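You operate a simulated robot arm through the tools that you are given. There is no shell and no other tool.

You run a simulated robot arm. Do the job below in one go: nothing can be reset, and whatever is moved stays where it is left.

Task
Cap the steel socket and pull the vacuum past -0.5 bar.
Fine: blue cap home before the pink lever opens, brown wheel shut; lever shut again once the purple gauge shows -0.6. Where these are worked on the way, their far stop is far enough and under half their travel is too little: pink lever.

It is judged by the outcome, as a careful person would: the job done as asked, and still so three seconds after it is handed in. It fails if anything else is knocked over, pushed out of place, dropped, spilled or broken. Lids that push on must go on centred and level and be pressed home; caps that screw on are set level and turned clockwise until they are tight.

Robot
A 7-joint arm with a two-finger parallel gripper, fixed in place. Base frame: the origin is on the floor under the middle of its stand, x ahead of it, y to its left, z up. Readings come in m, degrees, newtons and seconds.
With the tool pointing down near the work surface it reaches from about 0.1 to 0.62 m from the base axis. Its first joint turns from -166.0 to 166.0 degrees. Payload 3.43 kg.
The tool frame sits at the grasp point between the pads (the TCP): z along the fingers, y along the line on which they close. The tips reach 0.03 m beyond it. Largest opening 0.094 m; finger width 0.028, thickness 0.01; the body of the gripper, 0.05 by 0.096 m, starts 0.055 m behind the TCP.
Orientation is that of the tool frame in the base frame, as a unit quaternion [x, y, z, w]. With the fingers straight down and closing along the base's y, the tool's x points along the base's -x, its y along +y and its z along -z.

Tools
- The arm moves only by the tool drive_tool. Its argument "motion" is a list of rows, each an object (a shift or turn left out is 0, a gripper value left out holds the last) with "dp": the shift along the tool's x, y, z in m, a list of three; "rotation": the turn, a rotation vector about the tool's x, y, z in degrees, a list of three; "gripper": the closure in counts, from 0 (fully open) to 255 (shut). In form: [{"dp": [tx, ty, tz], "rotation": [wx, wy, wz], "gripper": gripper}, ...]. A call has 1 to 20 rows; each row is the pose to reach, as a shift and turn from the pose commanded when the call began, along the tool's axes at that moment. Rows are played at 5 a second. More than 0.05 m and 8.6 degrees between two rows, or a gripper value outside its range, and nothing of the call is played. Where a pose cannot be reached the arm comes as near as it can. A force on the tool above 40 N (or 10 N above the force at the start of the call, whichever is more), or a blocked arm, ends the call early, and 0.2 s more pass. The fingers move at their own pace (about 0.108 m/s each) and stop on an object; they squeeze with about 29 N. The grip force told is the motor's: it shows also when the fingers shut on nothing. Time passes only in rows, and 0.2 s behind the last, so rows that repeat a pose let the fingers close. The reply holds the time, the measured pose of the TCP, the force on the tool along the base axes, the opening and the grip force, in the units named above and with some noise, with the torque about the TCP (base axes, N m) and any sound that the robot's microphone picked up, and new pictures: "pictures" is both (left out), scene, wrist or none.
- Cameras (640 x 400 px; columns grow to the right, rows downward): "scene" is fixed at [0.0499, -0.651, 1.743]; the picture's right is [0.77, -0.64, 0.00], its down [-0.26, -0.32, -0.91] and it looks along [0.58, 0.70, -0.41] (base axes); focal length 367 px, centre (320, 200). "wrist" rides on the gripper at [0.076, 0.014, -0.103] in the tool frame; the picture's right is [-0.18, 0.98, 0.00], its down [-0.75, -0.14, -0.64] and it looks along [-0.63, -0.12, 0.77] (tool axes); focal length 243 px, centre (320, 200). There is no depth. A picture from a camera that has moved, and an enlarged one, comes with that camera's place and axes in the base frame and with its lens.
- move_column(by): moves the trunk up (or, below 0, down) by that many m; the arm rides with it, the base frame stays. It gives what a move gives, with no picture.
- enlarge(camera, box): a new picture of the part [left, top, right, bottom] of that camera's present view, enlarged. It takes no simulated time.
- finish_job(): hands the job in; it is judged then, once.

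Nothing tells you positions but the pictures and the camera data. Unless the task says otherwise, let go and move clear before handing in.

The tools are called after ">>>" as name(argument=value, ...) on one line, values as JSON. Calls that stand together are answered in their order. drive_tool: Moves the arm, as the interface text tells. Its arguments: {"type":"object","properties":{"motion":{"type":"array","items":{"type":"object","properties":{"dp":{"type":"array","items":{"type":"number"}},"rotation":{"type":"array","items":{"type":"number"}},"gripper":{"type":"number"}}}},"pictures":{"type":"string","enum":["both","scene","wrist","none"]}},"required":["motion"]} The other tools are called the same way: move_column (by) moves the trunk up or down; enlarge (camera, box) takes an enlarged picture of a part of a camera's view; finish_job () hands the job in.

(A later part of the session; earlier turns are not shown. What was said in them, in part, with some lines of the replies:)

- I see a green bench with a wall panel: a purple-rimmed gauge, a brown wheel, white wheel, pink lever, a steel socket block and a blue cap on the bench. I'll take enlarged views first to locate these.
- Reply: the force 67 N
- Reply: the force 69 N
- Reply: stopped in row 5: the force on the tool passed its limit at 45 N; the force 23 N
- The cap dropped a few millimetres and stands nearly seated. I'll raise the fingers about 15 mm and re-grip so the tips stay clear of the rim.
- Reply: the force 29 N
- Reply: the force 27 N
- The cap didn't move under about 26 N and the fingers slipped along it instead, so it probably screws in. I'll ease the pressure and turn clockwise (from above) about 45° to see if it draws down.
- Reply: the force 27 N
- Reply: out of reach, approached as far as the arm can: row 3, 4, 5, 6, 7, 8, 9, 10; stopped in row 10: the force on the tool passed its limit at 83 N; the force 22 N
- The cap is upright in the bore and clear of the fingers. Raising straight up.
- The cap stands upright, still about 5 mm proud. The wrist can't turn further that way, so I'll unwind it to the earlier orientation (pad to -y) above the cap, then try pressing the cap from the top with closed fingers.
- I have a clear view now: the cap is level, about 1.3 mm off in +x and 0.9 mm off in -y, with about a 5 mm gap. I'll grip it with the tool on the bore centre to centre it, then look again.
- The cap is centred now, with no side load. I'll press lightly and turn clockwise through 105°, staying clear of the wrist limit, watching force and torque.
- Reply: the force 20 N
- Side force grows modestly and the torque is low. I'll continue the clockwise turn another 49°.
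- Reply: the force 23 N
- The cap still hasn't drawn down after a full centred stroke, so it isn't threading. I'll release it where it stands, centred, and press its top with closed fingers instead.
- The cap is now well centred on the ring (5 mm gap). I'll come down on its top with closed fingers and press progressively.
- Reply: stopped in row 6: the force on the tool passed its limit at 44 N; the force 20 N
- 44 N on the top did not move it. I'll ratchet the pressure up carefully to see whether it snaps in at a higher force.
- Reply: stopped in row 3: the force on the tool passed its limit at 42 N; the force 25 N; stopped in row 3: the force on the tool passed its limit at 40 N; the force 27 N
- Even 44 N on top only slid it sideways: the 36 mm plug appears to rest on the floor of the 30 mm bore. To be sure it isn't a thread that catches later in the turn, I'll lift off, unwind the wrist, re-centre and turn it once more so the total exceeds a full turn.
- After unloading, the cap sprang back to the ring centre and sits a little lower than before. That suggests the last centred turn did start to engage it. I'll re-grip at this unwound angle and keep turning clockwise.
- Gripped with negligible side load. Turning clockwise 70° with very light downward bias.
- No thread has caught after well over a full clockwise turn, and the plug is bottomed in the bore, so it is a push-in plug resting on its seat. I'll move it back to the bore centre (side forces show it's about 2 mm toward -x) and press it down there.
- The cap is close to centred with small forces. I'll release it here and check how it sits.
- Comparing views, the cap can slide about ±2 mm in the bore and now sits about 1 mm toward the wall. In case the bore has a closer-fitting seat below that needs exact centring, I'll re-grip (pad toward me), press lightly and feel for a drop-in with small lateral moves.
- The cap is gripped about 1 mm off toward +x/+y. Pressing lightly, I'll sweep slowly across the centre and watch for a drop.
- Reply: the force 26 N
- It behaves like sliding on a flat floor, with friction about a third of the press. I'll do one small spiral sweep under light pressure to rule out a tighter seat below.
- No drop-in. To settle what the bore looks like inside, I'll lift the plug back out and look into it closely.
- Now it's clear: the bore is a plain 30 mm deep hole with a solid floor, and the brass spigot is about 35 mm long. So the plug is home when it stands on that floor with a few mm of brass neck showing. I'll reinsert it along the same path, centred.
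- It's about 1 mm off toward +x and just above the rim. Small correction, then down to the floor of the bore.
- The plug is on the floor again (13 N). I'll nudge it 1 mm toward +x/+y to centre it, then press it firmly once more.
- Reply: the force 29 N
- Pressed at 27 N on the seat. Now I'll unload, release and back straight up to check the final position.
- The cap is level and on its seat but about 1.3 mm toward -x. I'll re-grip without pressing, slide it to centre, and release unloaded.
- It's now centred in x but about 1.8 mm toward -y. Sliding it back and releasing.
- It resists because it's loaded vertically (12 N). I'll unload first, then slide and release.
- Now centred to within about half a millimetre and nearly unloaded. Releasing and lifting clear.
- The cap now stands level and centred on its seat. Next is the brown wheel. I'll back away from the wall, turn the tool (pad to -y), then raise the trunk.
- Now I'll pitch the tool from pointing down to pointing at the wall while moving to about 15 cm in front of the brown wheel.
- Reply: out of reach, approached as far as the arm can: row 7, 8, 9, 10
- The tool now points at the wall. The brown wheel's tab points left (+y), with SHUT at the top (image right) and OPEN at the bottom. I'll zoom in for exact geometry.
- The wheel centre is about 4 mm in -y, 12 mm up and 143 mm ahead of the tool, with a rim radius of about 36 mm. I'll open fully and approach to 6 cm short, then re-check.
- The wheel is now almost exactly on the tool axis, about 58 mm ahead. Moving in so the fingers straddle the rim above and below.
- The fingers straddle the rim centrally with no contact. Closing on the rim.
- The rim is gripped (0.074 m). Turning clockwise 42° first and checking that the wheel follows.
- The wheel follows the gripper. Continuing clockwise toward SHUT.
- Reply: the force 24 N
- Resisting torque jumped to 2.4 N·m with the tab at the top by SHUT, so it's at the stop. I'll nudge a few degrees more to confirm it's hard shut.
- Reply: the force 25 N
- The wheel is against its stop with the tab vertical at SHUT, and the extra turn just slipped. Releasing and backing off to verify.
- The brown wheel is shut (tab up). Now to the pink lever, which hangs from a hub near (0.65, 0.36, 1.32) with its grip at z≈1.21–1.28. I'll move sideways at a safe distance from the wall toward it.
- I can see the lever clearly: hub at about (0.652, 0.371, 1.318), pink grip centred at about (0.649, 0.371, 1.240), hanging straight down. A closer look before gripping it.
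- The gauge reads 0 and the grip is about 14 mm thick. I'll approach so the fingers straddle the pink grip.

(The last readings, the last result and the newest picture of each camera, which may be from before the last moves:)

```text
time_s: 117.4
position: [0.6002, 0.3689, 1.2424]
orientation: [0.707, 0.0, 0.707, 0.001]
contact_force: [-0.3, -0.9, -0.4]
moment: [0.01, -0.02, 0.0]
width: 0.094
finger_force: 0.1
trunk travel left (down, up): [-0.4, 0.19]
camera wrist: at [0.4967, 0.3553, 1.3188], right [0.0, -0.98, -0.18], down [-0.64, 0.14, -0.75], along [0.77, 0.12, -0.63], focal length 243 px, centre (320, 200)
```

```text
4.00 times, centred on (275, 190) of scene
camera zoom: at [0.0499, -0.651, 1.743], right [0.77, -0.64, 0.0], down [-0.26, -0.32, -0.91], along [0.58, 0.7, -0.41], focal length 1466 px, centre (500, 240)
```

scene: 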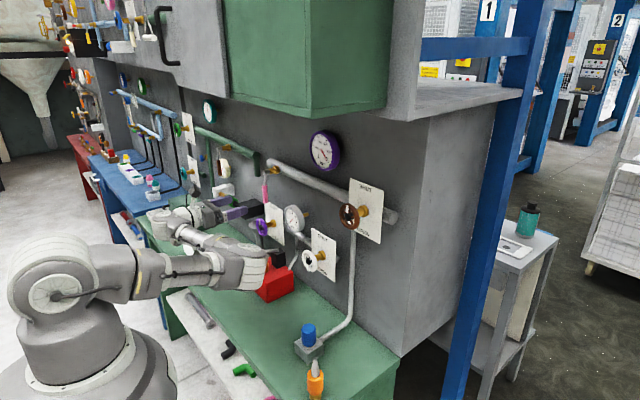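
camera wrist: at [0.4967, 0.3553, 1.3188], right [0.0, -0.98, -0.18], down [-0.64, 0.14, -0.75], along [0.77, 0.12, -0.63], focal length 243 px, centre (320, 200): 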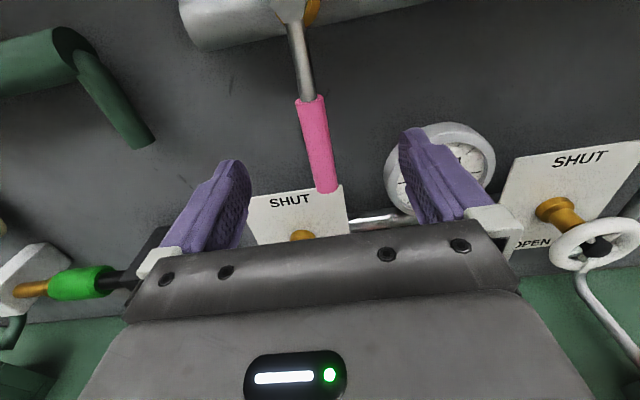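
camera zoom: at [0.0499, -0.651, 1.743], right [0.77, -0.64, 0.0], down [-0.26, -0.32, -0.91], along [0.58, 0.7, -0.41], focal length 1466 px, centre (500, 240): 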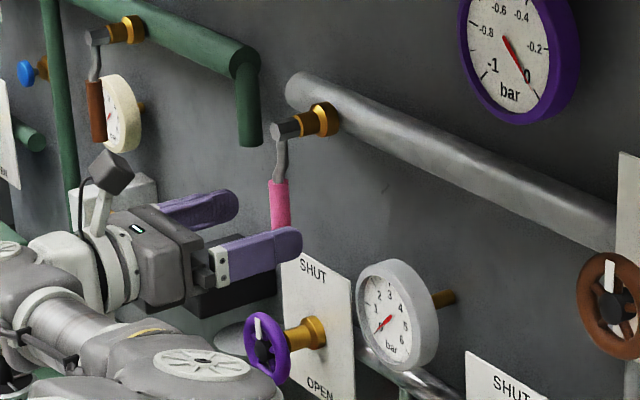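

Well aligned, with the grip centre straight ahead about 45 mm. Moving in and closing on it.

>>> drive_tool(motion=[{"dp": [0, 0, 0.012]}, {"dp": [0, 0, 0.024]}, {"dp": [0, 0, 0.036]}, {"dp": [0, 0, 0.043]}, {"dp": [0, 0, 0.043]}, {"dp": [0, 0, 0.043], "gripper": 100}, {"dp": [0, 0, 0.043], "gripper": 170}, {"dp": [0, 0, 0.043], "gripper": 220}, {"dp": [0, 0, 0.043], "gripper": 255}, {"dp": [0, 0, 0.043], "gripper": 255}], pictures="wrist")

>>> enlarge(camera="scene", box=[220, 140, 330, 240])

```text
time_s: 119.6
position: [0.6432, 0.3708, 1.2436]
orientation: [0.707, 0.001, 0.707, 0.001]
contact_force: [-0.9, -1.3, -1.1]
moment: [0.04, -0.02, 0.03]
width: 0.0208
finger_force: 44.8
trunk travel left (down, up): [-0.4, 0.19]
camera wrist: at [0.5401, 0.3558, 1.3205], right [0.0, -0.98, -0.18], down [-0.64, 0.14, -0.75], along [0.77, 0.12, -0.63], focal length 243 px, centre (320, 200)
```

wrist: 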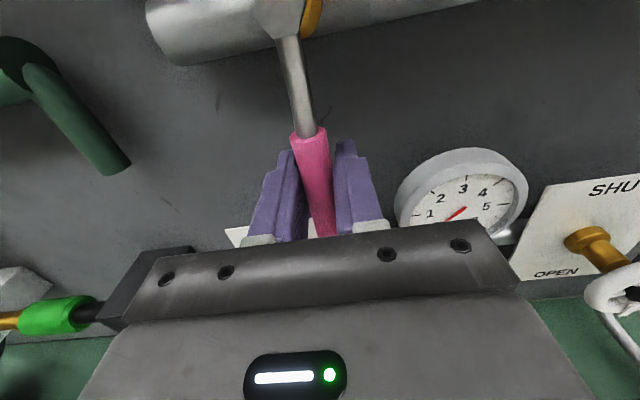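

```text
4.00 times, centred on (275, 190) of scene
camera zoom: at [0.0499, -0.651, 1.743], right [0.77, -0.64, 0.0], down [-0.26, -0.32, -0.91], along [0.58, 0.7, -0.41], focal length 1466 px, centre (500, 240)
```

zoom: 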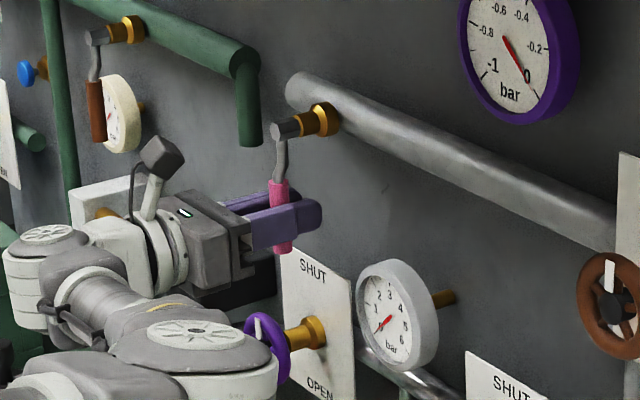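

The lever is gripped. I'll test gently which way it opens: 4° then 8° toward -y, along its pipe, while watching force.

>>> drive_tool(motion=[{"dp": [0.0002, 0.0052, 0], "rotation": [0, 0, -4]}, {"dp": [0.0007, 0.0104, 0], "rotation": [0, 0, -8]}, {"dp": [0.0007, 0.0104, 0], "rotation": [0, 0, -8]}], pictures="none")

>>> enlarge(camera="scene", box=[230, 120, 350, 230])

```text
time_s: 120.4
position: [0.6433, 0.3599, 1.2458]
orientation: [0.706, 0.049, 0.705, 0.051]
contact_force: [-2.2, -3.1, -2.7]
moment: [0.22, 0.05, -0.01]
width: 0.0208
finger_force: 45.4
trunk travel left (down, up): [-0.4, 0.19]
```

```text
3.64 times, centred on (290, 175) of scene
camera zoom: at [0.0499, -0.651, 1.743], right [0.77, -0.64, 0.0], down [-0.26, -0.32, -0.91], along [0.58, 0.7, -0.41], focal length 1333 px, centre (429, 291)
```

zoom: 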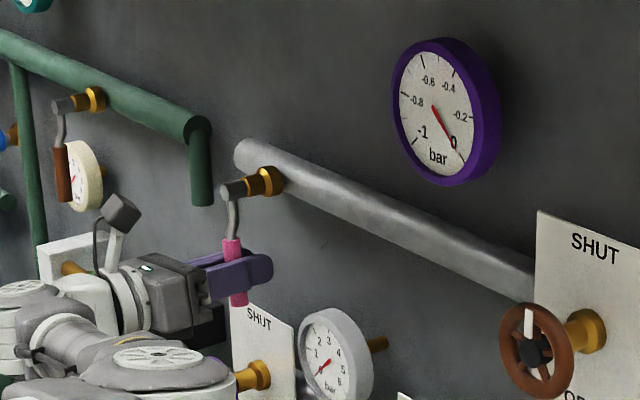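

It moves freely toward -y, so that's the opening direction. Before a real opening, I'll crack it only about 27°, well under half, and watch whether the purple gauge responds, as a check on the cap's seal.

>>> drive_tool(motion=[{"dp": [0.0002, 0.0049, 0], "rotation": [0, 0, -3.8]}, {"dp": [0.0007, 0.0099, 0], "rotation": [0, 0, -7.6]}, {"dp": [0.0015, 0.0147, 0], "rotation": [0, 0, -11.4]}, {"dp": [0.0026, 0.0195, 0], "rotation": [0, 0, -15.2]}, {"dp": [0.0041, 0.0243, 0], "rotation": [0, 0, -19]}, {"dp": [0.0041, 0.0243, 0], "rotation": [0, 0, -19]}], pictures="none")

>>> enlarge(camera="scene", box=[305, 125, 345, 175])

>>> enlarge(camera="scene", box=[230, 120, 350, 230])

```text
time_s: 121.8
position: [0.6431, 0.3356, 1.2526]
orientation: [0.688, 0.165, 0.687, 0.165]
contact_force: [-11.3, -10.8, -18.5]
moment: [0.15, 0.02, -0.04]
width: 0.0207
finger_force: 45.1
trunk travel left (down, up): [-0.4, 0.19]
```

```text
8.00 times, centred on (325, 150) of scene
camera zoom: at [0.0499, -0.651, 1.743], right [0.77, -0.64, 0.0], down [-0.26, -0.32, -0.91], along [0.58, 0.7, -0.41], focal length 2933 px, centre (280, 600)
```

zoom: 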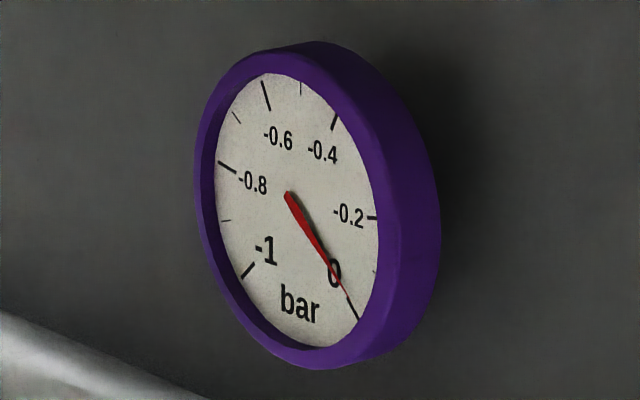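

```text
3.64 times, centred on (290, 175) of scene
camera zoom: at [0.0499, -0.651, 1.743], right [0.77, -0.64, 0.0], down [-0.26, -0.32, -0.91], along [0.58, 0.7, -0.41], focal length 1333 px, centre (429, 291)
```

zoom: 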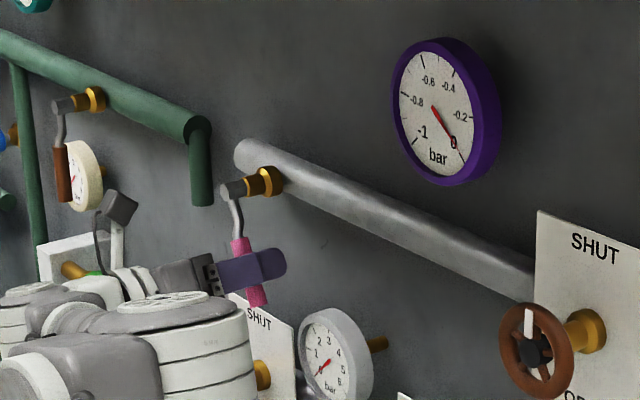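

The lever is about 27° open, with some radial pull as my arc radius is slightly small. I'll relax outward 3 mm, wait about 2 s and look at the gauge.

>>> drive_tool(motion=[{"dp": [-0.0015, 0, 0]}, {"dp": [-0.003, 0, 0]}, {"dp": [-0.003, 0, 0]}, {"dp": [-0.003, 0, 0]}, {"dp": [-0.003, 0, 0]}, {"dp": [-0.003, 0, 0]}, {"dp": [-0.003, 0, 0]}, {"dp": [-0.003, 0, 0]}, {"dp": [-0.003, 0, 0]}, {"dp": [-0.003, 0, 0]}], pictures="none")

>>> enlarge(camera="scene", box=[305, 125, 345, 175])

```text
time_s: 124.0
position: [0.6426, 0.3362, 1.2524]
orientation: [0.686, 0.164, 0.689, 0.166]
contact_force: [7.7, 7.4, 24.0]
moment: [0.31, -0.04, 0.0]
width: 0.0207
finger_force: 44.9
trunk travel left (down, up): [-0.4, 0.19]
```

```text
8.00 times, centred on (325, 150) of scene
camera zoom: at [0.0499, -0.651, 1.743], right [0.77, -0.64, 0.0], down [-0.26, -0.32, -0.91], along [0.58, 0.7, -0.41], focal length 2933 px, centre (280, 600)
```

zoom: 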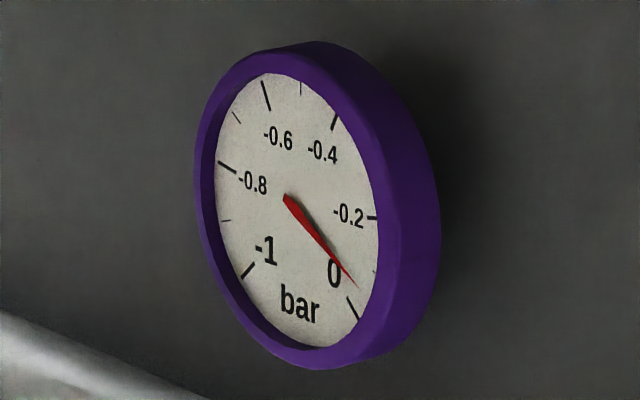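

The gauge has started to move (about -0.06), so the system is holding vacuum. I'll hold here another 2.4 s to see whether it keeps building.

>>> drive_tool(motion=[{"dp": [0.0015, 0, 0]}, {"dp": [0.0015, 0, 0]}, {"dp": [0.0015, 0, 0]}, {"dp": [0.0015, 0, 0]}, {"dp": [0.0015, 0, 0]}, {"dp": [0.0015, 0, 0]}, {"dp": [0.0015, 0, 0]}, {"dp": [0.0015, 0, 0]}, {"dp": [0.0015, 0, 0]}, {"dp": [0.0015, 0, 0]}, {"dp": [0.0015, 0, 0]}, {"dp": [0.0015, 0, 0]}], pictures="none")

>>> enlarge(camera="scene", box=[305, 125, 345, 175])

>>> enlarge(camera="scene", box=[290, 322, 330, 350])

```text
time_s: 126.6
position: [0.6437, 0.3346, 1.2521]
orientation: [0.687, 0.166, 0.688, 0.166]
contact_force: [8.2, 5.1, 20.1]
moment: [0.39, -0.05, 0.03]
width: 0.0208
finger_force: 45.1
trunk travel left (down, up): [-0.4, 0.19]
```

```text
8.00 times, centred on (325, 150) of scene
camera zoom: at [0.0499, -0.651, 1.743], right [0.77, -0.64, 0.0], down [-0.26, -0.32, -0.91], along [0.58, 0.7, -0.41], focal length 2933 px, centre (280, 600)
```

zoom: 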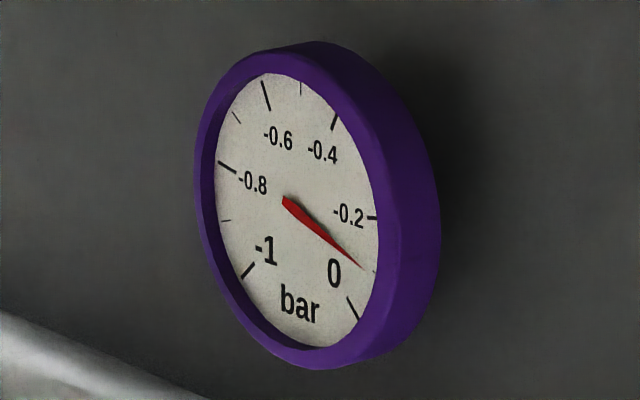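

```text
14.29 times, centred on (310, 336) of scene
camera zoom: at [0.0499, -0.651, 1.743], right [0.77, -0.64, 0.0], down [-0.26, -0.32, -0.91], along [0.58, 0.7, -0.41], focal length 5237 px, centre (463, -1743)
```

zoom: 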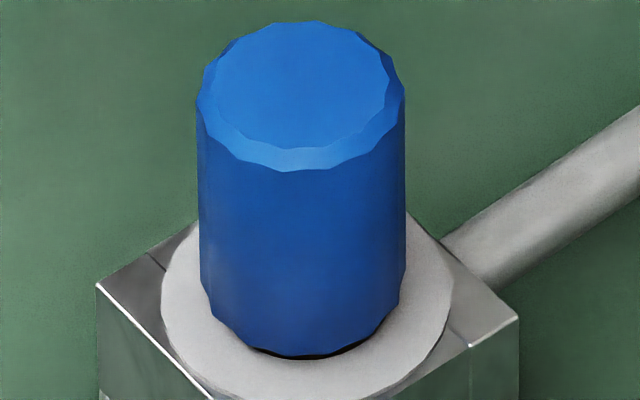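

The gauge keeps falling at a steady ~0.02 bar/s (about -0.09 now), so the socket is sealed. I'll loosen the grip to a loose cage around the handle to avoid side load, and swing the lever on toward full open.

>>> drive_tool(motion=[{"gripper": 182}, {"gripper": 182}, {"dp": [0.0006, 0.0095, 0], "rotation": [0, 0, -7]}, {"dp": [0.0023, 0.0189, 0], "rotation": [0, 0, -14]}, {"dp": [0.0052, 0.028, 0], "rotation": [0, 0, -21]}, {"dp": [0.0091, 0.0366, 0], "rotation": [0, 0, -28]}, {"dp": [0.0141, 0.0447, 0], "rotation": [0, 0, -35]}, {"dp": [0.02, 0.0522, 0], "rotation": [0, 0, -42]}], pictures="none")

>>> enlarge(camera="scene", box=[230, 120, 350, 230])

>>> enlarge(camera="wrist", box=[160, 0, 480, 240])

```text
time_s: 128.4
position: [0.6434, 0.2984, 1.2937]
orientation: [0.582, 0.4, 0.582, 0.402]
contact_force: [-1.2, 0.7, -0.1]
moment: [-0.01, 0.0, 0.03]
width: 0.0277
finger_force: 0.1
trunk travel left (down, up): [-0.4, 0.19]
```

```text
3.64 times, centred on (290, 175) of scene
camera zoom: at [0.0499, -0.651, 1.743], right [0.77, -0.64, 0.0], down [-0.26, -0.32, -0.91], along [0.58, 0.7, -0.41], focal length 1333 px, centre (429, 291)
```

zoom: 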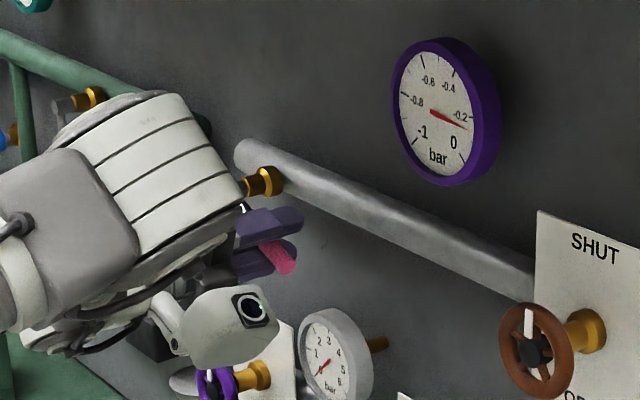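

```text
1.67 times, centred on (320, 120) of wrist
camera zoom: at [0.5413, 0.3654, 1.3342], right [0.0, -0.52, 0.85], down [-0.64, -0.65, -0.4], along [0.77, -0.55, -0.34], focal length 404 px, centre (320, 333)
```

zoom: 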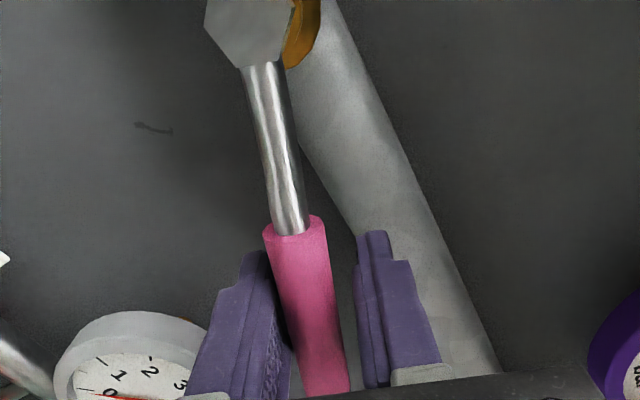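

The lever is about 65–69° open with no load, and the gauge is around -0.16. I'll check the arm's clearance before finishing the swing.

>>> enlarge(camera="scene", box=[0, 0, 640, 400])

>>> enlarge(camera="scene", box=[305, 125, 345, 175])

```text
1.00 times, centred on (320, 200) of scene (not enlarged: the box is as wide or as high as the picture)
camera zoom: at [0.0499, -0.651, 1.743], right [0.77, -0.64, 0.0], down [-0.26, -0.32, -0.91], along [0.58, 0.7, -0.41], focal length 367 px, centre (320, 200)
```

zoom: 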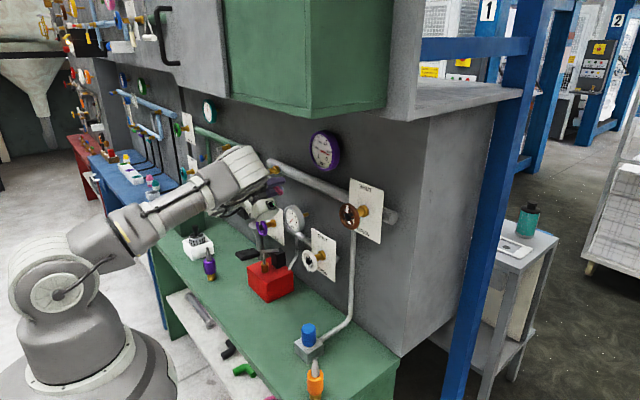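

```text
8.00 times, centred on (325, 150) of scene
camera zoom: at [0.0499, -0.651, 1.743], right [0.77, -0.64, 0.0], down [-0.26, -0.32, -0.91], along [0.58, 0.7, -0.41], focal length 2933 px, centre (280, 600)
```

zoom: 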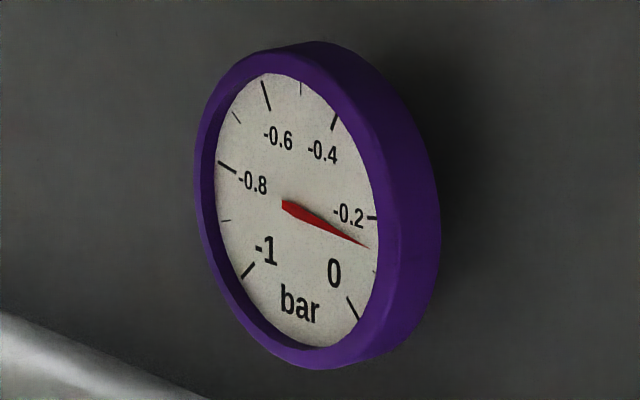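

The arm has clear space, and the gauge is at about -0.15. Finishing the swing to the far stop.

>>> drive_tool(motion=[{"dp": [0.0006, 0.0095, 0], "rotation": [0, 0, -7]}, {"dp": [0.0023, 0.0189, 0], "rotation": [0, 0, -14]}, {"dp": [0.0052, 0.028, 0], "rotation": [0, 0, -21]}, {"dp": [0.0071, 0.0326, 0], "rotation": [0, 0, -24.5]}, {"dp": [0.0071, 0.0326, 0], "rotation": [0, 0, -24.5]}], pictures="none")

>>> enlarge(camera="scene", box=[230, 120, 350, 230])

>>> enlarge(camera="scene", box=[305, 125, 345, 175])

>>> enlarge(camera="wrist", box=[160, 0, 480, 240])

```text
time_s: 129.6
position: [0.6435, 0.2951, 1.3269]
orientation: [0.484, 0.517, 0.483, 0.515]
contact_force: [-1.4, 1.1, -11.0]
moment: [0.14, 0.04, 0.06]
width: 0.0328
finger_force: 5.6
trunk travel left (down, up): [-0.4, 0.19]
```

```text
3.64 times, centred on (290, 175) of scene
camera zoom: at [0.0499, -0.651, 1.743], right [0.77, -0.64, 0.0], down [-0.26, -0.32, -0.91], along [0.58, 0.7, -0.41], focal length 1333 px, centre (429, 291)
```

zoom: 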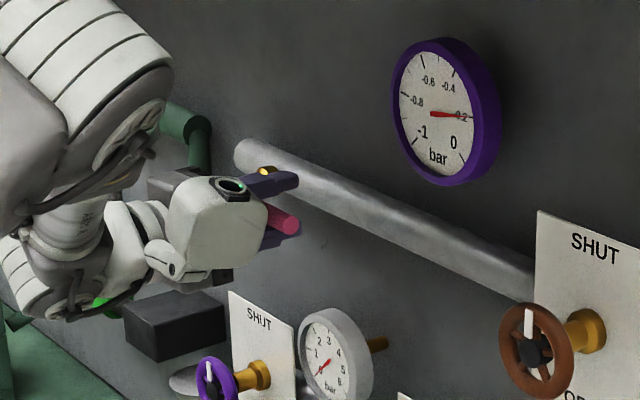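

```text
8.00 times, centred on (325, 150) of scene
camera zoom: at [0.0499, -0.651, 1.743], right [0.77, -0.64, 0.0], down [-0.26, -0.32, -0.91], along [0.58, 0.7, -0.41], focal length 2933 px, centre (280, 600)
```

zoom: 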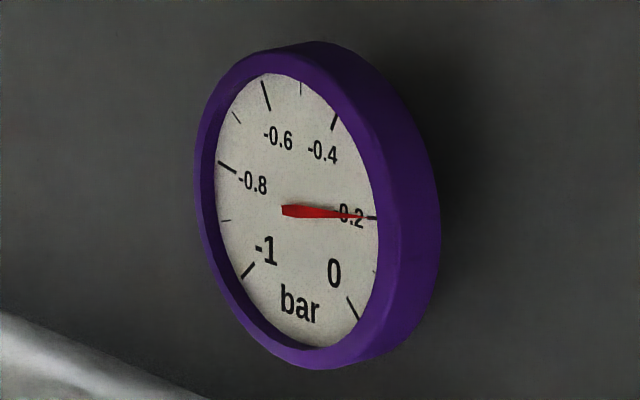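

```text
1.67 times, centred on (320, 120) of wrist
camera zoom: at [0.5402, 0.3719, 1.3352], right [0.0, -0.12, 0.99], down [-0.64, -0.76, -0.09], along [0.77, -0.64, -0.08], focal length 404 px, centre (320, 333)
```

zoom: 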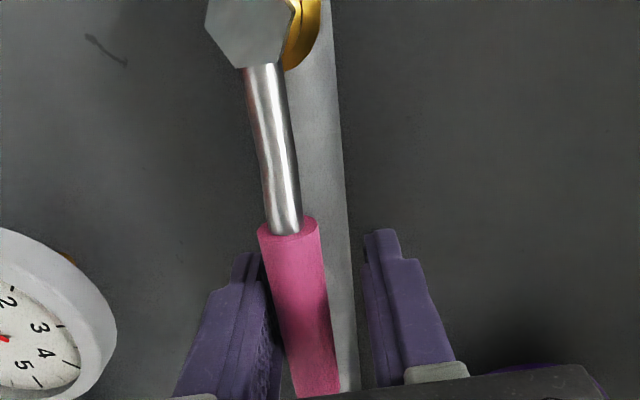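

The lever is at its far stop, parallel to the pipe, and the gauge is at -0.2 and falling faster. I'll ease off the stop slightly and wait 4 s.

>>> drive_tool(motion=[{"dp": [0, -0.003, 0]}, {"dp": [0, -0.003, 0]}, {"dp": [0, -0.003, 0]}, {"dp": [0, -0.003, 0]}, {"dp": [0, -0.003, 0]}, {"dp": [0, -0.003, 0]}, {"dp": [0, -0.003, 0]}, {"dp": [0, -0.003, 0]}, {"dp": [0, -0.003, 0]}, {"dp": [0, -0.003, 0]}, {"dp": [0, -0.003, 0]}, {"dp": [0, -0.003, 0]}, {"dp": [0, -0.003, 0]}, {"dp": [0, -0.003, 0]}, {"dp": [0, -0.003, 0]}, {"dp": [0, -0.003, 0]}, {"dp": [0, -0.003, 0]}, {"dp": [0, -0.003, 0]}, {"dp": [0, -0.003, 0]}, {"dp": [0, -0.003, 0]}], pictures="none")

>>> enlarge(camera="scene", box=[305, 125, 345, 175])

>>> enlarge(camera="scene", box=[290, 322, 330, 350])

```text
time_s: 133.8
position: [0.6428, 0.2945, 1.3242]
orientation: [0.484, 0.515, 0.484, 0.516]
contact_force: [-0.9, 2.0, -4.5]
moment: [0.09, -0.02, -0.04]
width: 0.0293
finger_force: 1.9
trunk travel left (down, up): [-0.4, 0.19]
```

```text
8.00 times, centred on (325, 150) of scene
camera zoom: at [0.0499, -0.651, 1.743], right [0.77, -0.64, 0.0], down [-0.26, -0.32, -0.91], along [0.58, 0.7, -0.41], focal length 2933 px, centre (280, 600)
```

zoom: 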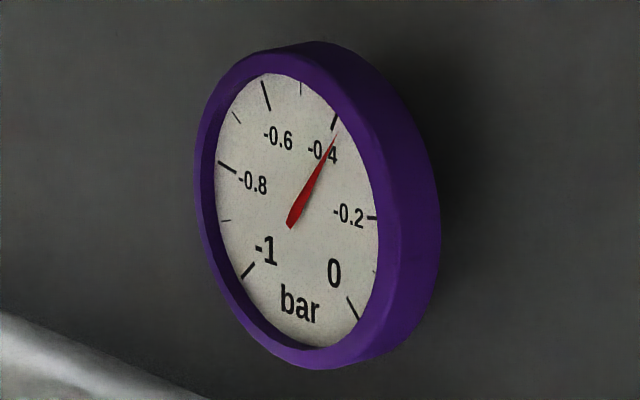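

```text
14.29 times, centred on (310, 336) of scene
camera zoom: at [0.0499, -0.651, 1.743], right [0.77, -0.64, 0.0], down [-0.26, -0.32, -0.91], along [0.58, 0.7, -0.41], focal length 5237 px, centre (463, -1743)
```

zoom: 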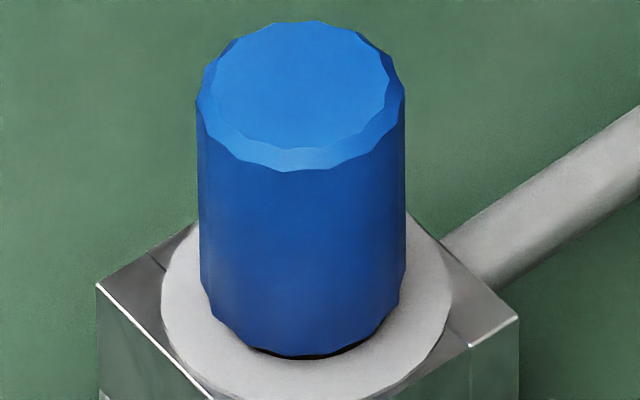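

At about -0.39, falling 0.045 bar/s. Waiting another 4 s.

>>> drive_tool(motion=[{"dp": [0, 0, 0]}, {"dp": [0, 0, 0]}, {"dp": [0, 0, 0]}, {"dp": [0, 0, 0]}, {"dp": [0, 0, 0]}, {"dp": [0, 0, 0]}, {"dp": [0, 0, 0]}, {"dp": [0, 0, 0]}, {"dp": [0, 0, 0]}, {"dp": [0, 0, 0]}, {"dp": [0, 0, 0]}, {"dp": [0, 0, 0]}, {"dp": [0, 0, 0]}, {"dp": [0, 0, 0]}, {"dp": [0, 0, 0]}, {"dp": [0, 0, 0]}, {"dp": [0, 0, 0]}, {"dp": [0, 0, 0]}, {"dp": [0, 0, 0]}, {"dp": [0, 0, 0]}], pictures="none")

>>> enlarge(camera="scene", box=[305, 125, 345, 175])

```text
time_s: 138.0
position: [0.6431, 0.2937, 1.3233]
orientation: [0.484, 0.516, 0.483, 0.516]
contact_force: [-0.8, 1.3, -4.6]
moment: [0.09, 0.0, -0.01]
width: 0.0297
finger_force: 2.3
trunk travel left (down, up): [-0.4, 0.19]
```

```text
8.00 times, centred on (325, 150) of scene
camera zoom: at [0.0499, -0.651, 1.743], right [0.77, -0.64, 0.0], down [-0.26, -0.32, -0.91], along [0.58, 0.7, -0.41], focal length 2933 px, centre (280, 600)
```

zoom: 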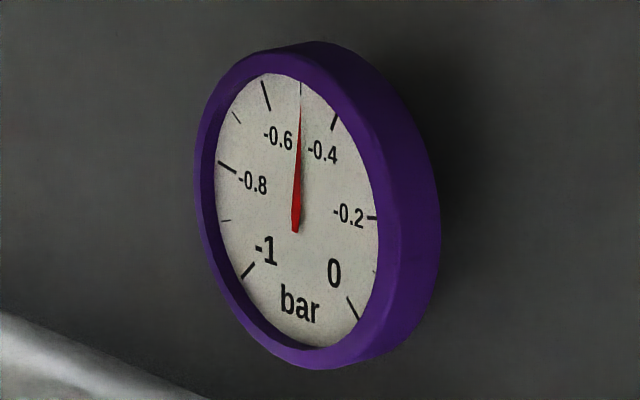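

Now at -0.5, and the rate is slowing. Waiting another 4 s.

>>> drive_tool(motion=[{"dp": [0, 0, 0]}, {"dp": [0, 0, 0]}, {"dp": [0, 0, 0]}, {"dp": [0, 0, 0]}, {"dp": [0, 0, 0]}, {"dp": [0, 0, 0]}, {"dp": [0, 0, 0]}, {"dp": [0, 0, 0]}, {"dp": [0, 0, 0]}, {"dp": [0, 0, 0]}, {"dp": [0, 0, 0]}, {"dp": [0, 0, 0]}, {"dp": [0, 0, 0]}, {"dp": [0, 0, 0]}, {"dp": [0, 0, 0]}, {"dp": [0, 0, 0]}, {"dp": [0, 0, 0]}, {"dp": [0, 0, 0]}, {"dp": [0, 0, 0]}, {"dp": [0, 0, 0]}], pictures="none")

>>> enlarge(camera="scene", box=[305, 125, 345, 175])

```text
time_s: 142.2
position: [0.643, 0.2944, 1.3241]
orientation: [0.484, 0.515, 0.484, 0.516]
contact_force: [-0.5, 1.4, -5.8]
moment: [0.07, 0.02, -0.02]
width: 0.0294
finger_force: 2.2
trunk travel left (down, up): [-0.4, 0.19]
```

```text
8.00 times, centred on (325, 150) of scene
camera zoom: at [0.0499, -0.651, 1.743], right [0.77, -0.64, 0.0], down [-0.26, -0.32, -0.91], along [0.58, 0.7, -0.41], focal length 2933 px, centre (280, 600)
```

zoom: 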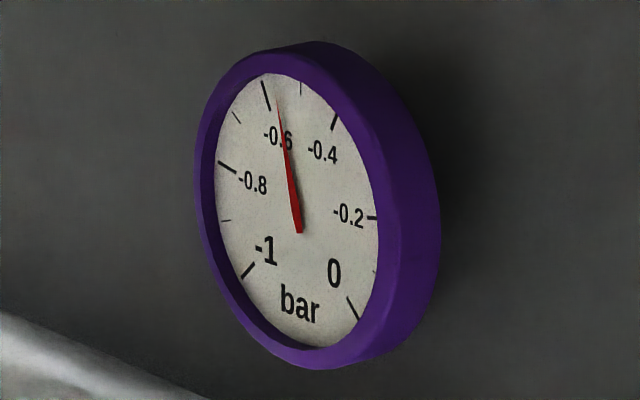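

Needle at about -0.57, close to the -0.6 tick. Waiting 3 s more.

>>> drive_tool(motion=[{"dp": [0, 0, 0]}, {"dp": [0, 0, 0]}, {"dp": [0, 0, 0]}, {"dp": [0, 0, 0]}, {"dp": [0, 0, 0]}, {"dp": [0, 0, 0]}, {"dp": [0, 0, 0]}, {"dp": [0, 0, 0]}, {"dp": [0, 0, 0]}, {"dp": [0, 0, 0]}, {"dp": [0, 0, 0]}, {"dp": [0, 0, 0]}, {"dp": [0, 0, 0]}, {"dp": [0, 0, 0]}], pictures="none")

>>> enlarge(camera="scene", box=[305, 125, 345, 175])

```text
time_s: 145.2
position: [0.643, 0.2939, 1.3228]
orientation: [0.484, 0.515, 0.484, 0.516]
contact_force: [-0.5, 1.9, -4.0]
moment: [0.05, 0.05, 0.0]
width: 0.0296
finger_force: 2.2
trunk travel left (down, up): [-0.4, 0.19]
```

```text
8.00 times, centred on (325, 150) of scene
camera zoom: at [0.0499, -0.651, 1.743], right [0.77, -0.64, 0.0], down [-0.26, -0.32, -0.91], along [0.58, 0.7, -0.41], focal length 2933 px, centre (280, 600)
```

zoom: 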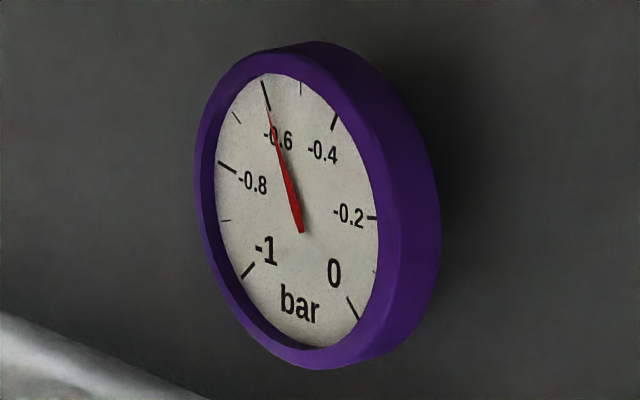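

The needle is on -0.6. One more short wait to be past it, then I'll swing the lever back down to its shut stop.

>>> drive_tool(motion=[{"dp": [0, 0, 0]}, {"dp": [0, 0, 0]}, {"dp": [0, 0, 0]}, {"dp": [0, 0, 0]}, {"dp": [0, 0, 0]}], pictures="none")

>>> enlarge(camera="scene", box=[305, 125, 345, 175])

>>> drive_tool(motion=[{"dp": [0.0006, -0.0094, 0], "rotation": [0, 0, 7]}, {"dp": [0.0023, -0.0187, 0], "rotation": [0, 0, 14]}, {"dp": [0.0051, -0.0277, 0], "rotation": [0, 0, 21]}, {"dp": [0.0091, -0.0363, 0], "rotation": [0, 0, 28]}, {"dp": [0.014, -0.0443, 0], "rotation": [0, 0, 35]}, {"dp": [0.0199, -0.0517, 0], "rotation": [0, 0, 42]}, {"dp": [0.0266, -0.0583, 0], "rotation": [0, 0, 49]}, {"dp": [0.0341, -0.0641, 0], "rotation": [0, 0, 56]}, {"dp": [0.0422, -0.0689, 0], "rotation": [0, 0, 63]}, {"dp": [0.0509, -0.0726, 0], "rotation": [0, 0, 70]}, {"dp": [0.0599, -0.0753, 0], "rotation": [0, 0, 77]}, {"dp": [0.0692, -0.0769, 0], "rotation": [0, 0, 84]}, {"dp": [0.0787, -0.0773, 0], "rotation": [0, 0, 91]}], pictures="wrist")

>>> enlarge(camera="scene", box=[230, 120, 350, 230])

```text
time_s: 146.4
position: [0.6431, 0.2938, 1.3236]
orientation: [0.484, 0.516, 0.484, 0.515]
contact_force: [-0.8, 0.7, -3.8]
moment: [0.12, 0.0, 0.02]
width: 0.0297
finger_force: 2.6
trunk travel left (down, up): [-0.4, 0.19]
```

```text
8.00 times, centred on (325, 150) of scene
camera zoom: at [0.0499, -0.651, 1.743], right [0.77, -0.64, 0.0], down [-0.26, -0.32, -0.91], along [0.58, 0.7, -0.41], focal length 2933 px, centre (280, 600)
```

zoom: 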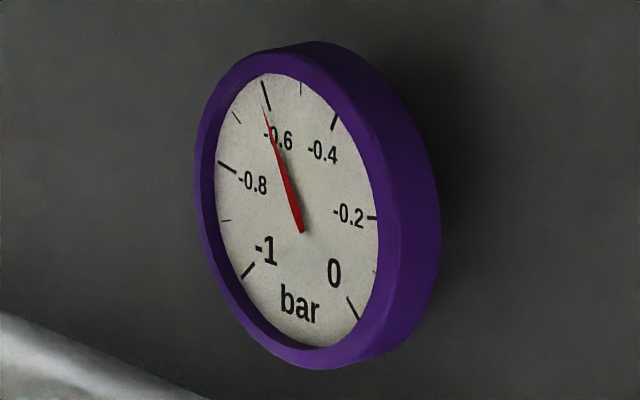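

```text
time_s: 149.2
position: [0.6431, 0.3688, 1.2415]
orientation: [0.707, 0.015, 0.707, 0.016]
contact_force: [0.4, -0.9, -1.0]
moment: [0.01, 0.0, -0.01]
width: 0.0278
finger_force: 1.1
trunk travel left (down, up): [-0.4, 0.19]
camera wrist: at [0.5404, 0.3573, 1.3179], right [0.0, -0.99, -0.14], down [-0.64, 0.11, -0.76], along [0.77, 0.09, -0.64], focal length 243 px, centre (320, 200)
```

wrist: 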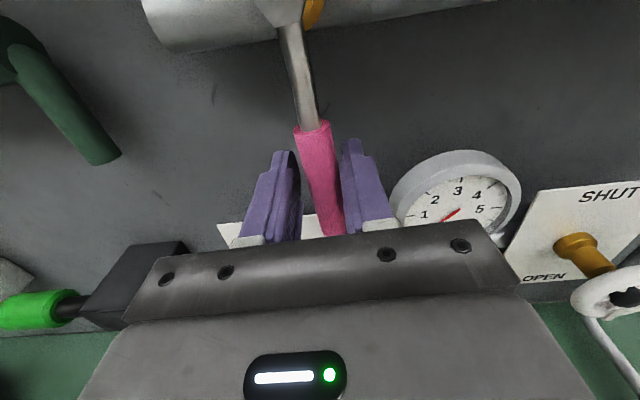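

```text
3.64 times, centred on (290, 175) of scene
camera zoom: at [0.0499, -0.651, 1.743], right [0.77, -0.64, 0.0], down [-0.26, -0.32, -0.91], along [0.58, 0.7, -0.41], focal length 1333 px, centre (429, 291)
```

zoom: 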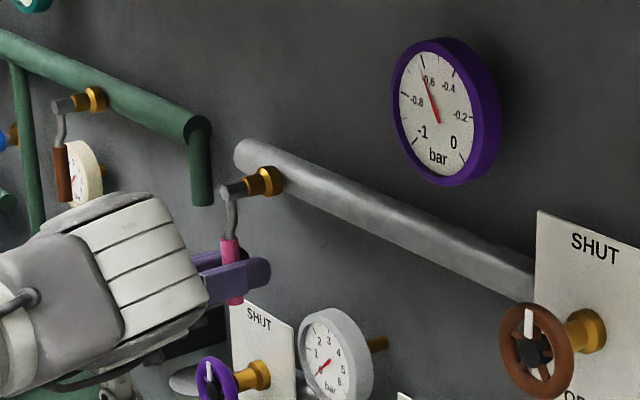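

The lever is nearly down. The grip is loose, so it still leans a few degrees. I'll push it gently on toward +y until it meets its shut stop.

>>> drive_tool(motion=[{"dp": [0, -0.002, 0], "rotation": [0, 0, 2.5]}, {"dp": [0, -0.004, 0], "rotation": [0, 0, 2.5]}, {"dp": [0, -0.006, 0], "rotation": [0, 0, 2.5]}, {"dp": [0, -0.006, 0], "rotation": [0, 0, 2.5]}], pictures="none")

>>> enlarge(camera="scene", box=[240, 155, 290, 205])

>>> enlarge(camera="wrist", box=[200, 0, 440, 180])

>>> enlarge(camera="scene", box=[305, 125, 345, 175])

```text
time_s: 150.2
position: [0.6442, 0.373, 1.2413]
orientation: [0.707, 0.0, 0.707, 0.0]
contact_force: [0.6, -1.8, 1.3]
moment: [0.0, 0.02, 0.02]
width: 0.0279
finger_force: 1.3
trunk travel left (down, up): [-0.4, 0.19]
```

```text
8.00 times, centred on (265, 180) of scene
camera zoom: at [0.0499, -0.651, 1.743], right [0.77, -0.64, 0.0], down [-0.26, -0.32, -0.91], along [0.58, 0.7, -0.41], focal length 2933 px, centre (760, 360)
```

zoom: 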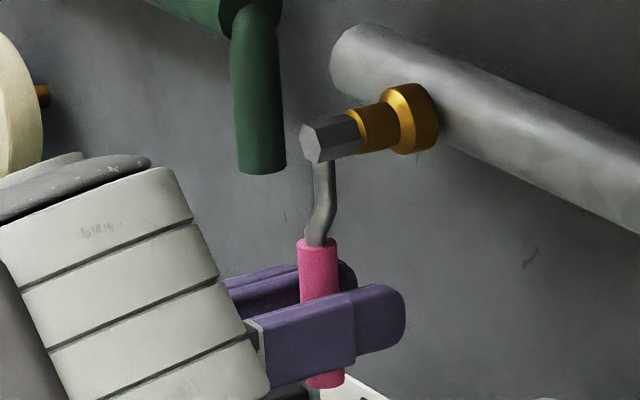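

```text
2.22 times, centred on (320, 90) of wrist
camera zoom: at [0.5404, 0.3591, 1.3172], right [0.0, -0.98, -0.18], down [-0.64, 0.14, -0.75], along [0.77, 0.12, -0.63], focal length 539 px, centre (320, 444)
```

zoom: 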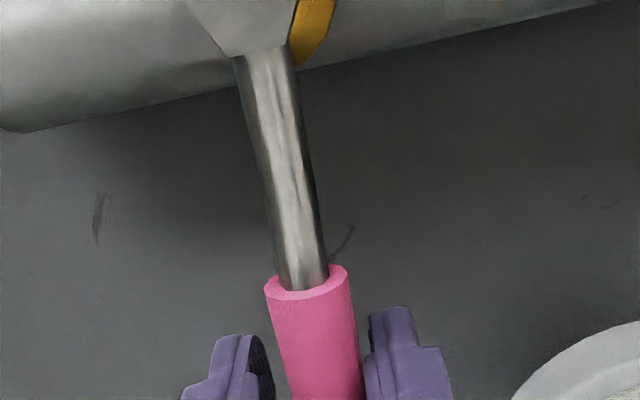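

```text
8.00 times, centred on (325, 150) of scene
camera zoom: at [0.0499, -0.651, 1.743], right [0.77, -0.64, 0.0], down [-0.26, -0.32, -0.91], along [0.58, 0.7, -0.41], focal length 2933 px, centre (280, 600)
```

zoom: 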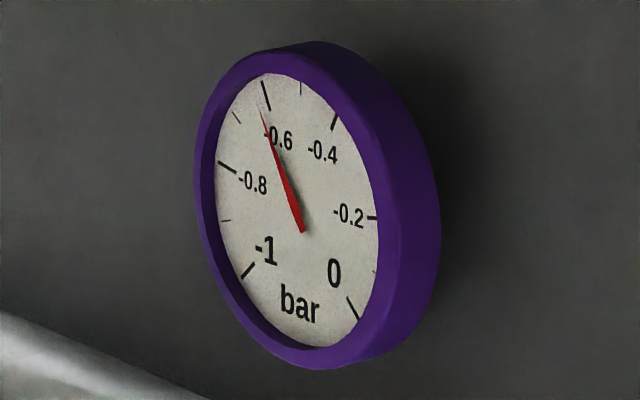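

Gauge holds at about -0.62. I'm not on the stop yet (only 2 N), so I'll push a bit more.

>>> drive_tool(motion=[{"dp": [0, -0.0015, 0]}, {"dp": [0, -0.003, 0]}, {"dp": [0, -0.0045, 0]}, {"dp": [0, -0.0045, 0]}], pictures="none")

>>> enlarge(camera="scene", box=[240, 155, 290, 205])

>>> enlarge(camera="wrist", box=[200, 0, 440, 180])

```text
time_s: 151.2
position: [0.6426, 0.375, 1.2407]
orientation: [0.707, 0.0, 0.707, 0.0]
contact_force: [-2.0, -12.3, -4.8]
moment: [0.14, 0.03, -0.04]
width: 0.0337
finger_force: 5.3
trunk travel left (down, up): [-0.4, 0.19]
```

```text
8.00 times, centred on (265, 180) of scene
camera zoom: at [0.0499, -0.651, 1.743], right [0.77, -0.64, 0.0], down [-0.26, -0.32, -0.91], along [0.58, 0.7, -0.41], focal length 2933 px, centre (760, 360)
```

zoom: 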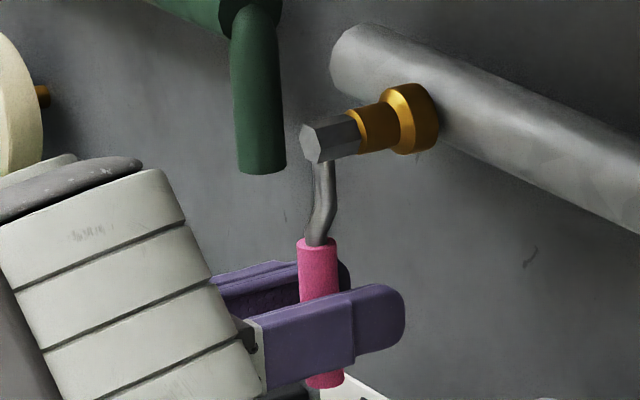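

```text
2.22 times, centred on (320, 90) of wrist
camera zoom: at [0.5405, 0.3623, 1.3173], right [0.0, -0.98, -0.18], down [-0.64, 0.14, -0.75], along [0.77, 0.12, -0.63], focal length 539 px, centre (320, 444)
```

zoom: 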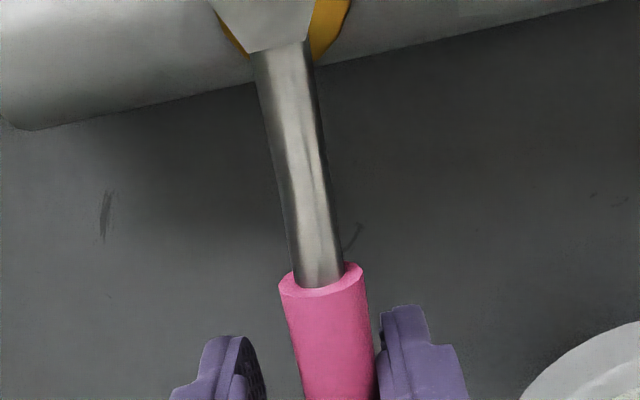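

The lever is back at its shut stop (12 N, no further motion), matching its original position. I'll relax, open the fingers wide and withdraw straight back.

>>> drive_tool(motion=[{"dp": [0, 0.002, 0]}, {"dp": [0, 0.0035, 0]}, {"dp": [0, 0.0035, 0], "gripper": 130}, {"dp": [0, 0.002, 0], "gripper": 60}, {"dp": [0, 0, 0], "gripper": 0}, {"dp": [0, 0, 0], "gripper": 0}, {"dp": [0, 0, -0.02]}, {"dp": [0, 0, -0.05]}, {"dp": [0, 0, -0.08]}, {"dp": [0, 0, -0.11]}, {"dp": [0, 0, -0.14]}, {"dp": [0, 0, -0.14]}], pictures="both")

>>> enlarge(camera="scene", box=[305, 125, 345, 175])

>>> enlarge(camera="scene", box=[240, 155, 290, 205])

>>> enlarge(camera="scene", box=[230, 130, 430, 370])

```text
time_s: 153.8
position: [0.5019, 0.3787, 1.2406]
orientation: [0.707, 0.0, 0.707, 0.001]
contact_force: [0.4, -0.5, 0.0]
moment: [0.01, 0.03, 0.0]
width: 0.094
finger_force: 0.0
trunk travel left (down, up): [-0.4, 0.19]
camera wrist: at [0.4, 0.3642, 1.3167], right [0.0, -0.98, -0.18], down [-0.64, 0.14, -0.75], along [0.77, 0.12, -0.63], focal length 243 px, centre (320, 200)
```

scene: 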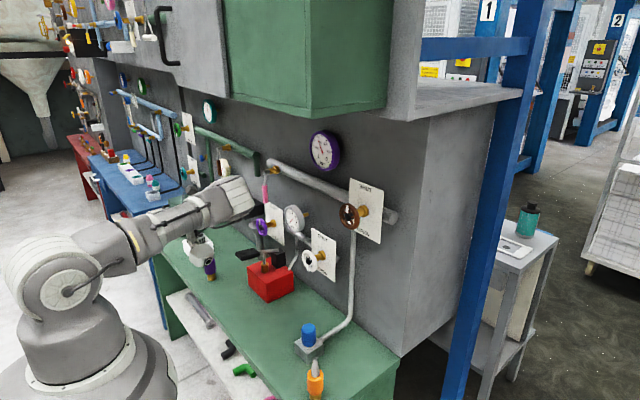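
wrist: 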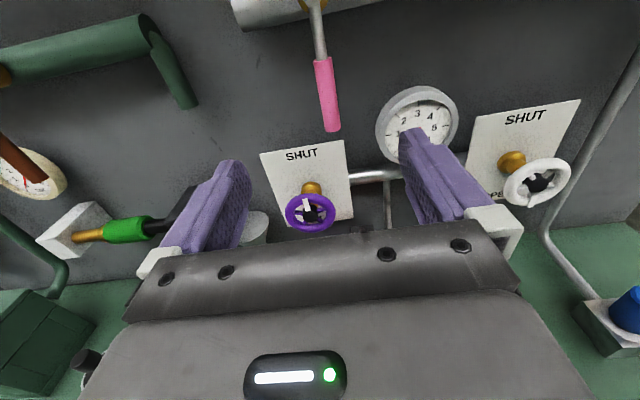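

```text
8.00 times, centred on (325, 150) of scene
camera zoom: at [0.0499, -0.651, 1.743], right [0.77, -0.64, 0.0], down [-0.26, -0.32, -0.91], along [0.58, 0.7, -0.41], focal length 2933 px, centre (280, 600)
```

zoom: 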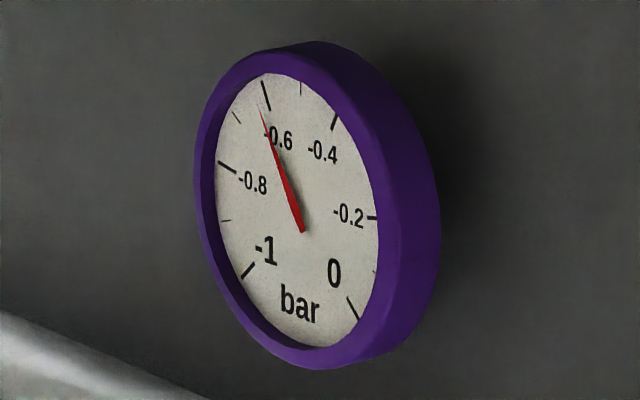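

```text
8.00 times, centred on (265, 180) of scene
camera zoom: at [0.0499, -0.651, 1.743], right [0.77, -0.64, 0.0], down [-0.26, -0.32, -0.91], along [0.58, 0.7, -0.41], focal length 2933 px, centre (760, 360)
```

zoom: 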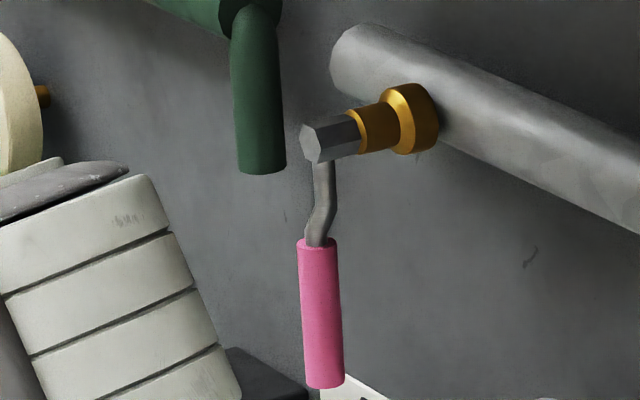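

```text
1.67 times, centred on (330, 250) of scene
camera zoom: at [0.0499, -0.651, 1.743], right [0.77, -0.64, 0.0], down [-0.26, -0.32, -0.91], along [0.58, 0.7, -0.41], focal length 611 px, centre (303, 117)
```

zoom: 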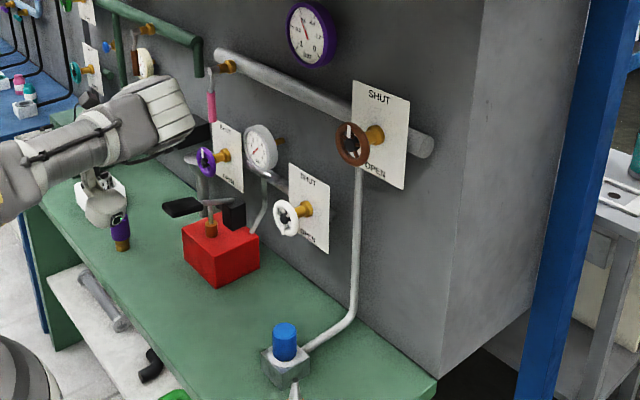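

All clear: lever down at shut, brown wheel shut, cap in place, gauge at about -0.62. I'll back a little further off and wait to confirm the vacuum holds.

>>> drive_tool(motion=[{"dp": [0.01, 0, -0.02]}, {"dp": [0.02, 0, -0.04]}, {"dp": [0.03, 0, -0.06]}, {"dp": [0.03, 0, -0.06]}, {"dp": [0.03, 0, -0.06]}, {"dp": [0.03, 0, -0.06]}, {"dp": [0.03, 0, -0.06]}, {"dp": [0.03, 0, -0.06]}, {"dp": [0.03, 0, -0.06]}, {"dp": [0.03, 0, -0.06]}, {"dp": [0.03, 0, -0.06]}, {"dp": [0.03, 0, -0.06]}, {"dp": [0.03, 0, -0.06]}, {"dp": [0.03, 0, -0.06]}, {"dp": [0.03, 0, -0.06]}, {"dp": [0.03, 0, -0.06]}, {"dp": [0.03, 0, -0.06]}, {"dp": [0.03, 0, -0.06]}, {"dp": [0.03, 0, -0.06]}, {"dp": [0.03, 0, -0.06]}], pictures="scene")

>>> enlarge(camera="scene", box=[305, 125, 345, 175])

>>> enlarge(camera="scene", box=[290, 322, 330, 350])

>>> enlarge(camera="scene", box=[130, 180, 290, 310])

```text
time_s: 158.0
position: [0.4434, 0.3783, 1.2708]
orientation: [0.707, 0.0, 0.707, 0.002]
contact_force: [0.9, 0.1, -0.3]
moment: [-0.03, 0.03, 0.01]
width: 0.0939
finger_force: 0.0
trunk travel left (down, up): [-0.4, 0.19]
```

scene: 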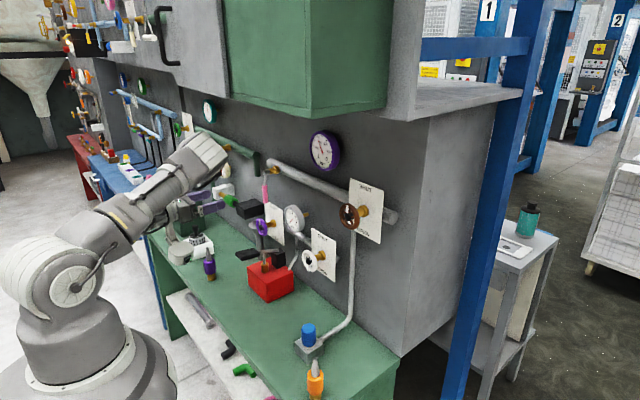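

```text
8.00 times, centred on (325, 150) of scene
camera zoom: at [0.0499, -0.651, 1.743], right [0.77, -0.64, 0.0], down [-0.26, -0.32, -0.91], along [0.58, 0.7, -0.41], focal length 2933 px, centre (280, 600)
```

zoom: 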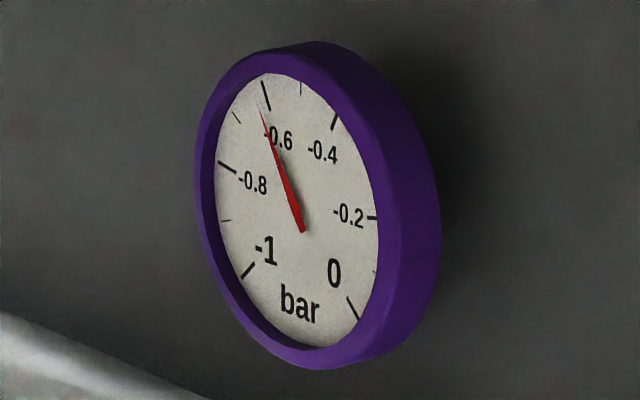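

```text
14.29 times, centred on (310, 336) of scene
camera zoom: at [0.0499, -0.651, 1.743], right [0.77, -0.64, 0.0], down [-0.26, -0.32, -0.91], along [0.58, 0.7, -0.41], focal length 5237 px, centre (463, -1743)
```

zoom: 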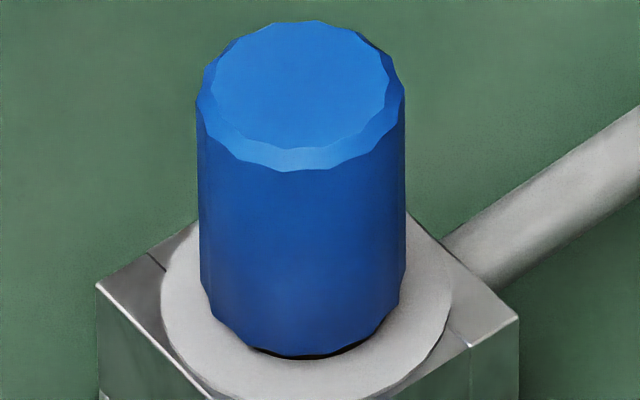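

```text
3.08 times, centred on (210, 245) of scene
camera zoom: at [0.0499, -0.651, 1.743], right [0.77, -0.64, 0.0], down [-0.26, -0.32, -0.91], along [0.58, 0.7, -0.41], focal length 1128 px, centre (658, 62)
```

zoom: 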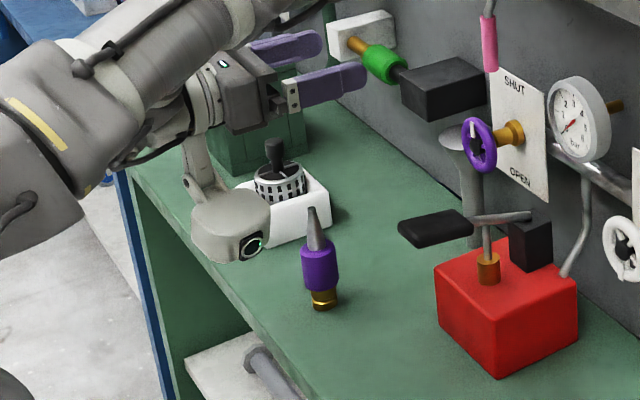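

The job is done as asked. The blue cap is on its seat, the brown wheel is shut and the pink lever is back at its shut stop. The purple gauge has held about -0.62 bar for several seconds. The gripper is open and clear, and nothing else has been disturbed, so I'm handing in.

>>> finish_job()

```text
The job is handed in.
```

The steel socket is capped and the vacuum is past -0.5: the purple gauge held steady at about -0.62 bar for about 8 s before I handed in.

- **Blue cap:** it stands level and centred to within about 1 mm, resting on the floor of the socket bore. A few millimetres of brass still show below the blue body. Neither pressing harder (about 44 N) nor turning it clockwise moved it further, so I took this as home. It is a loose fit and did not click or lock in.
- **Brown wheel:** turned clockwise to its stop, with the tab at SHUT, before the lever was opened.
- **Pink lever:** cracked open about 27° first as a leak check. I then swung it to its far stop, held it until the gauge passed -0.6, and pushed it back to its shut stop.

Before I found the plug bottoms out, I had pulled it once to look into the bore and put it back. While I was turning the cap, the wrist also hit its limit and briefly tilted it in the socket. It settled upright again, and I saw no sign that anything else moved.
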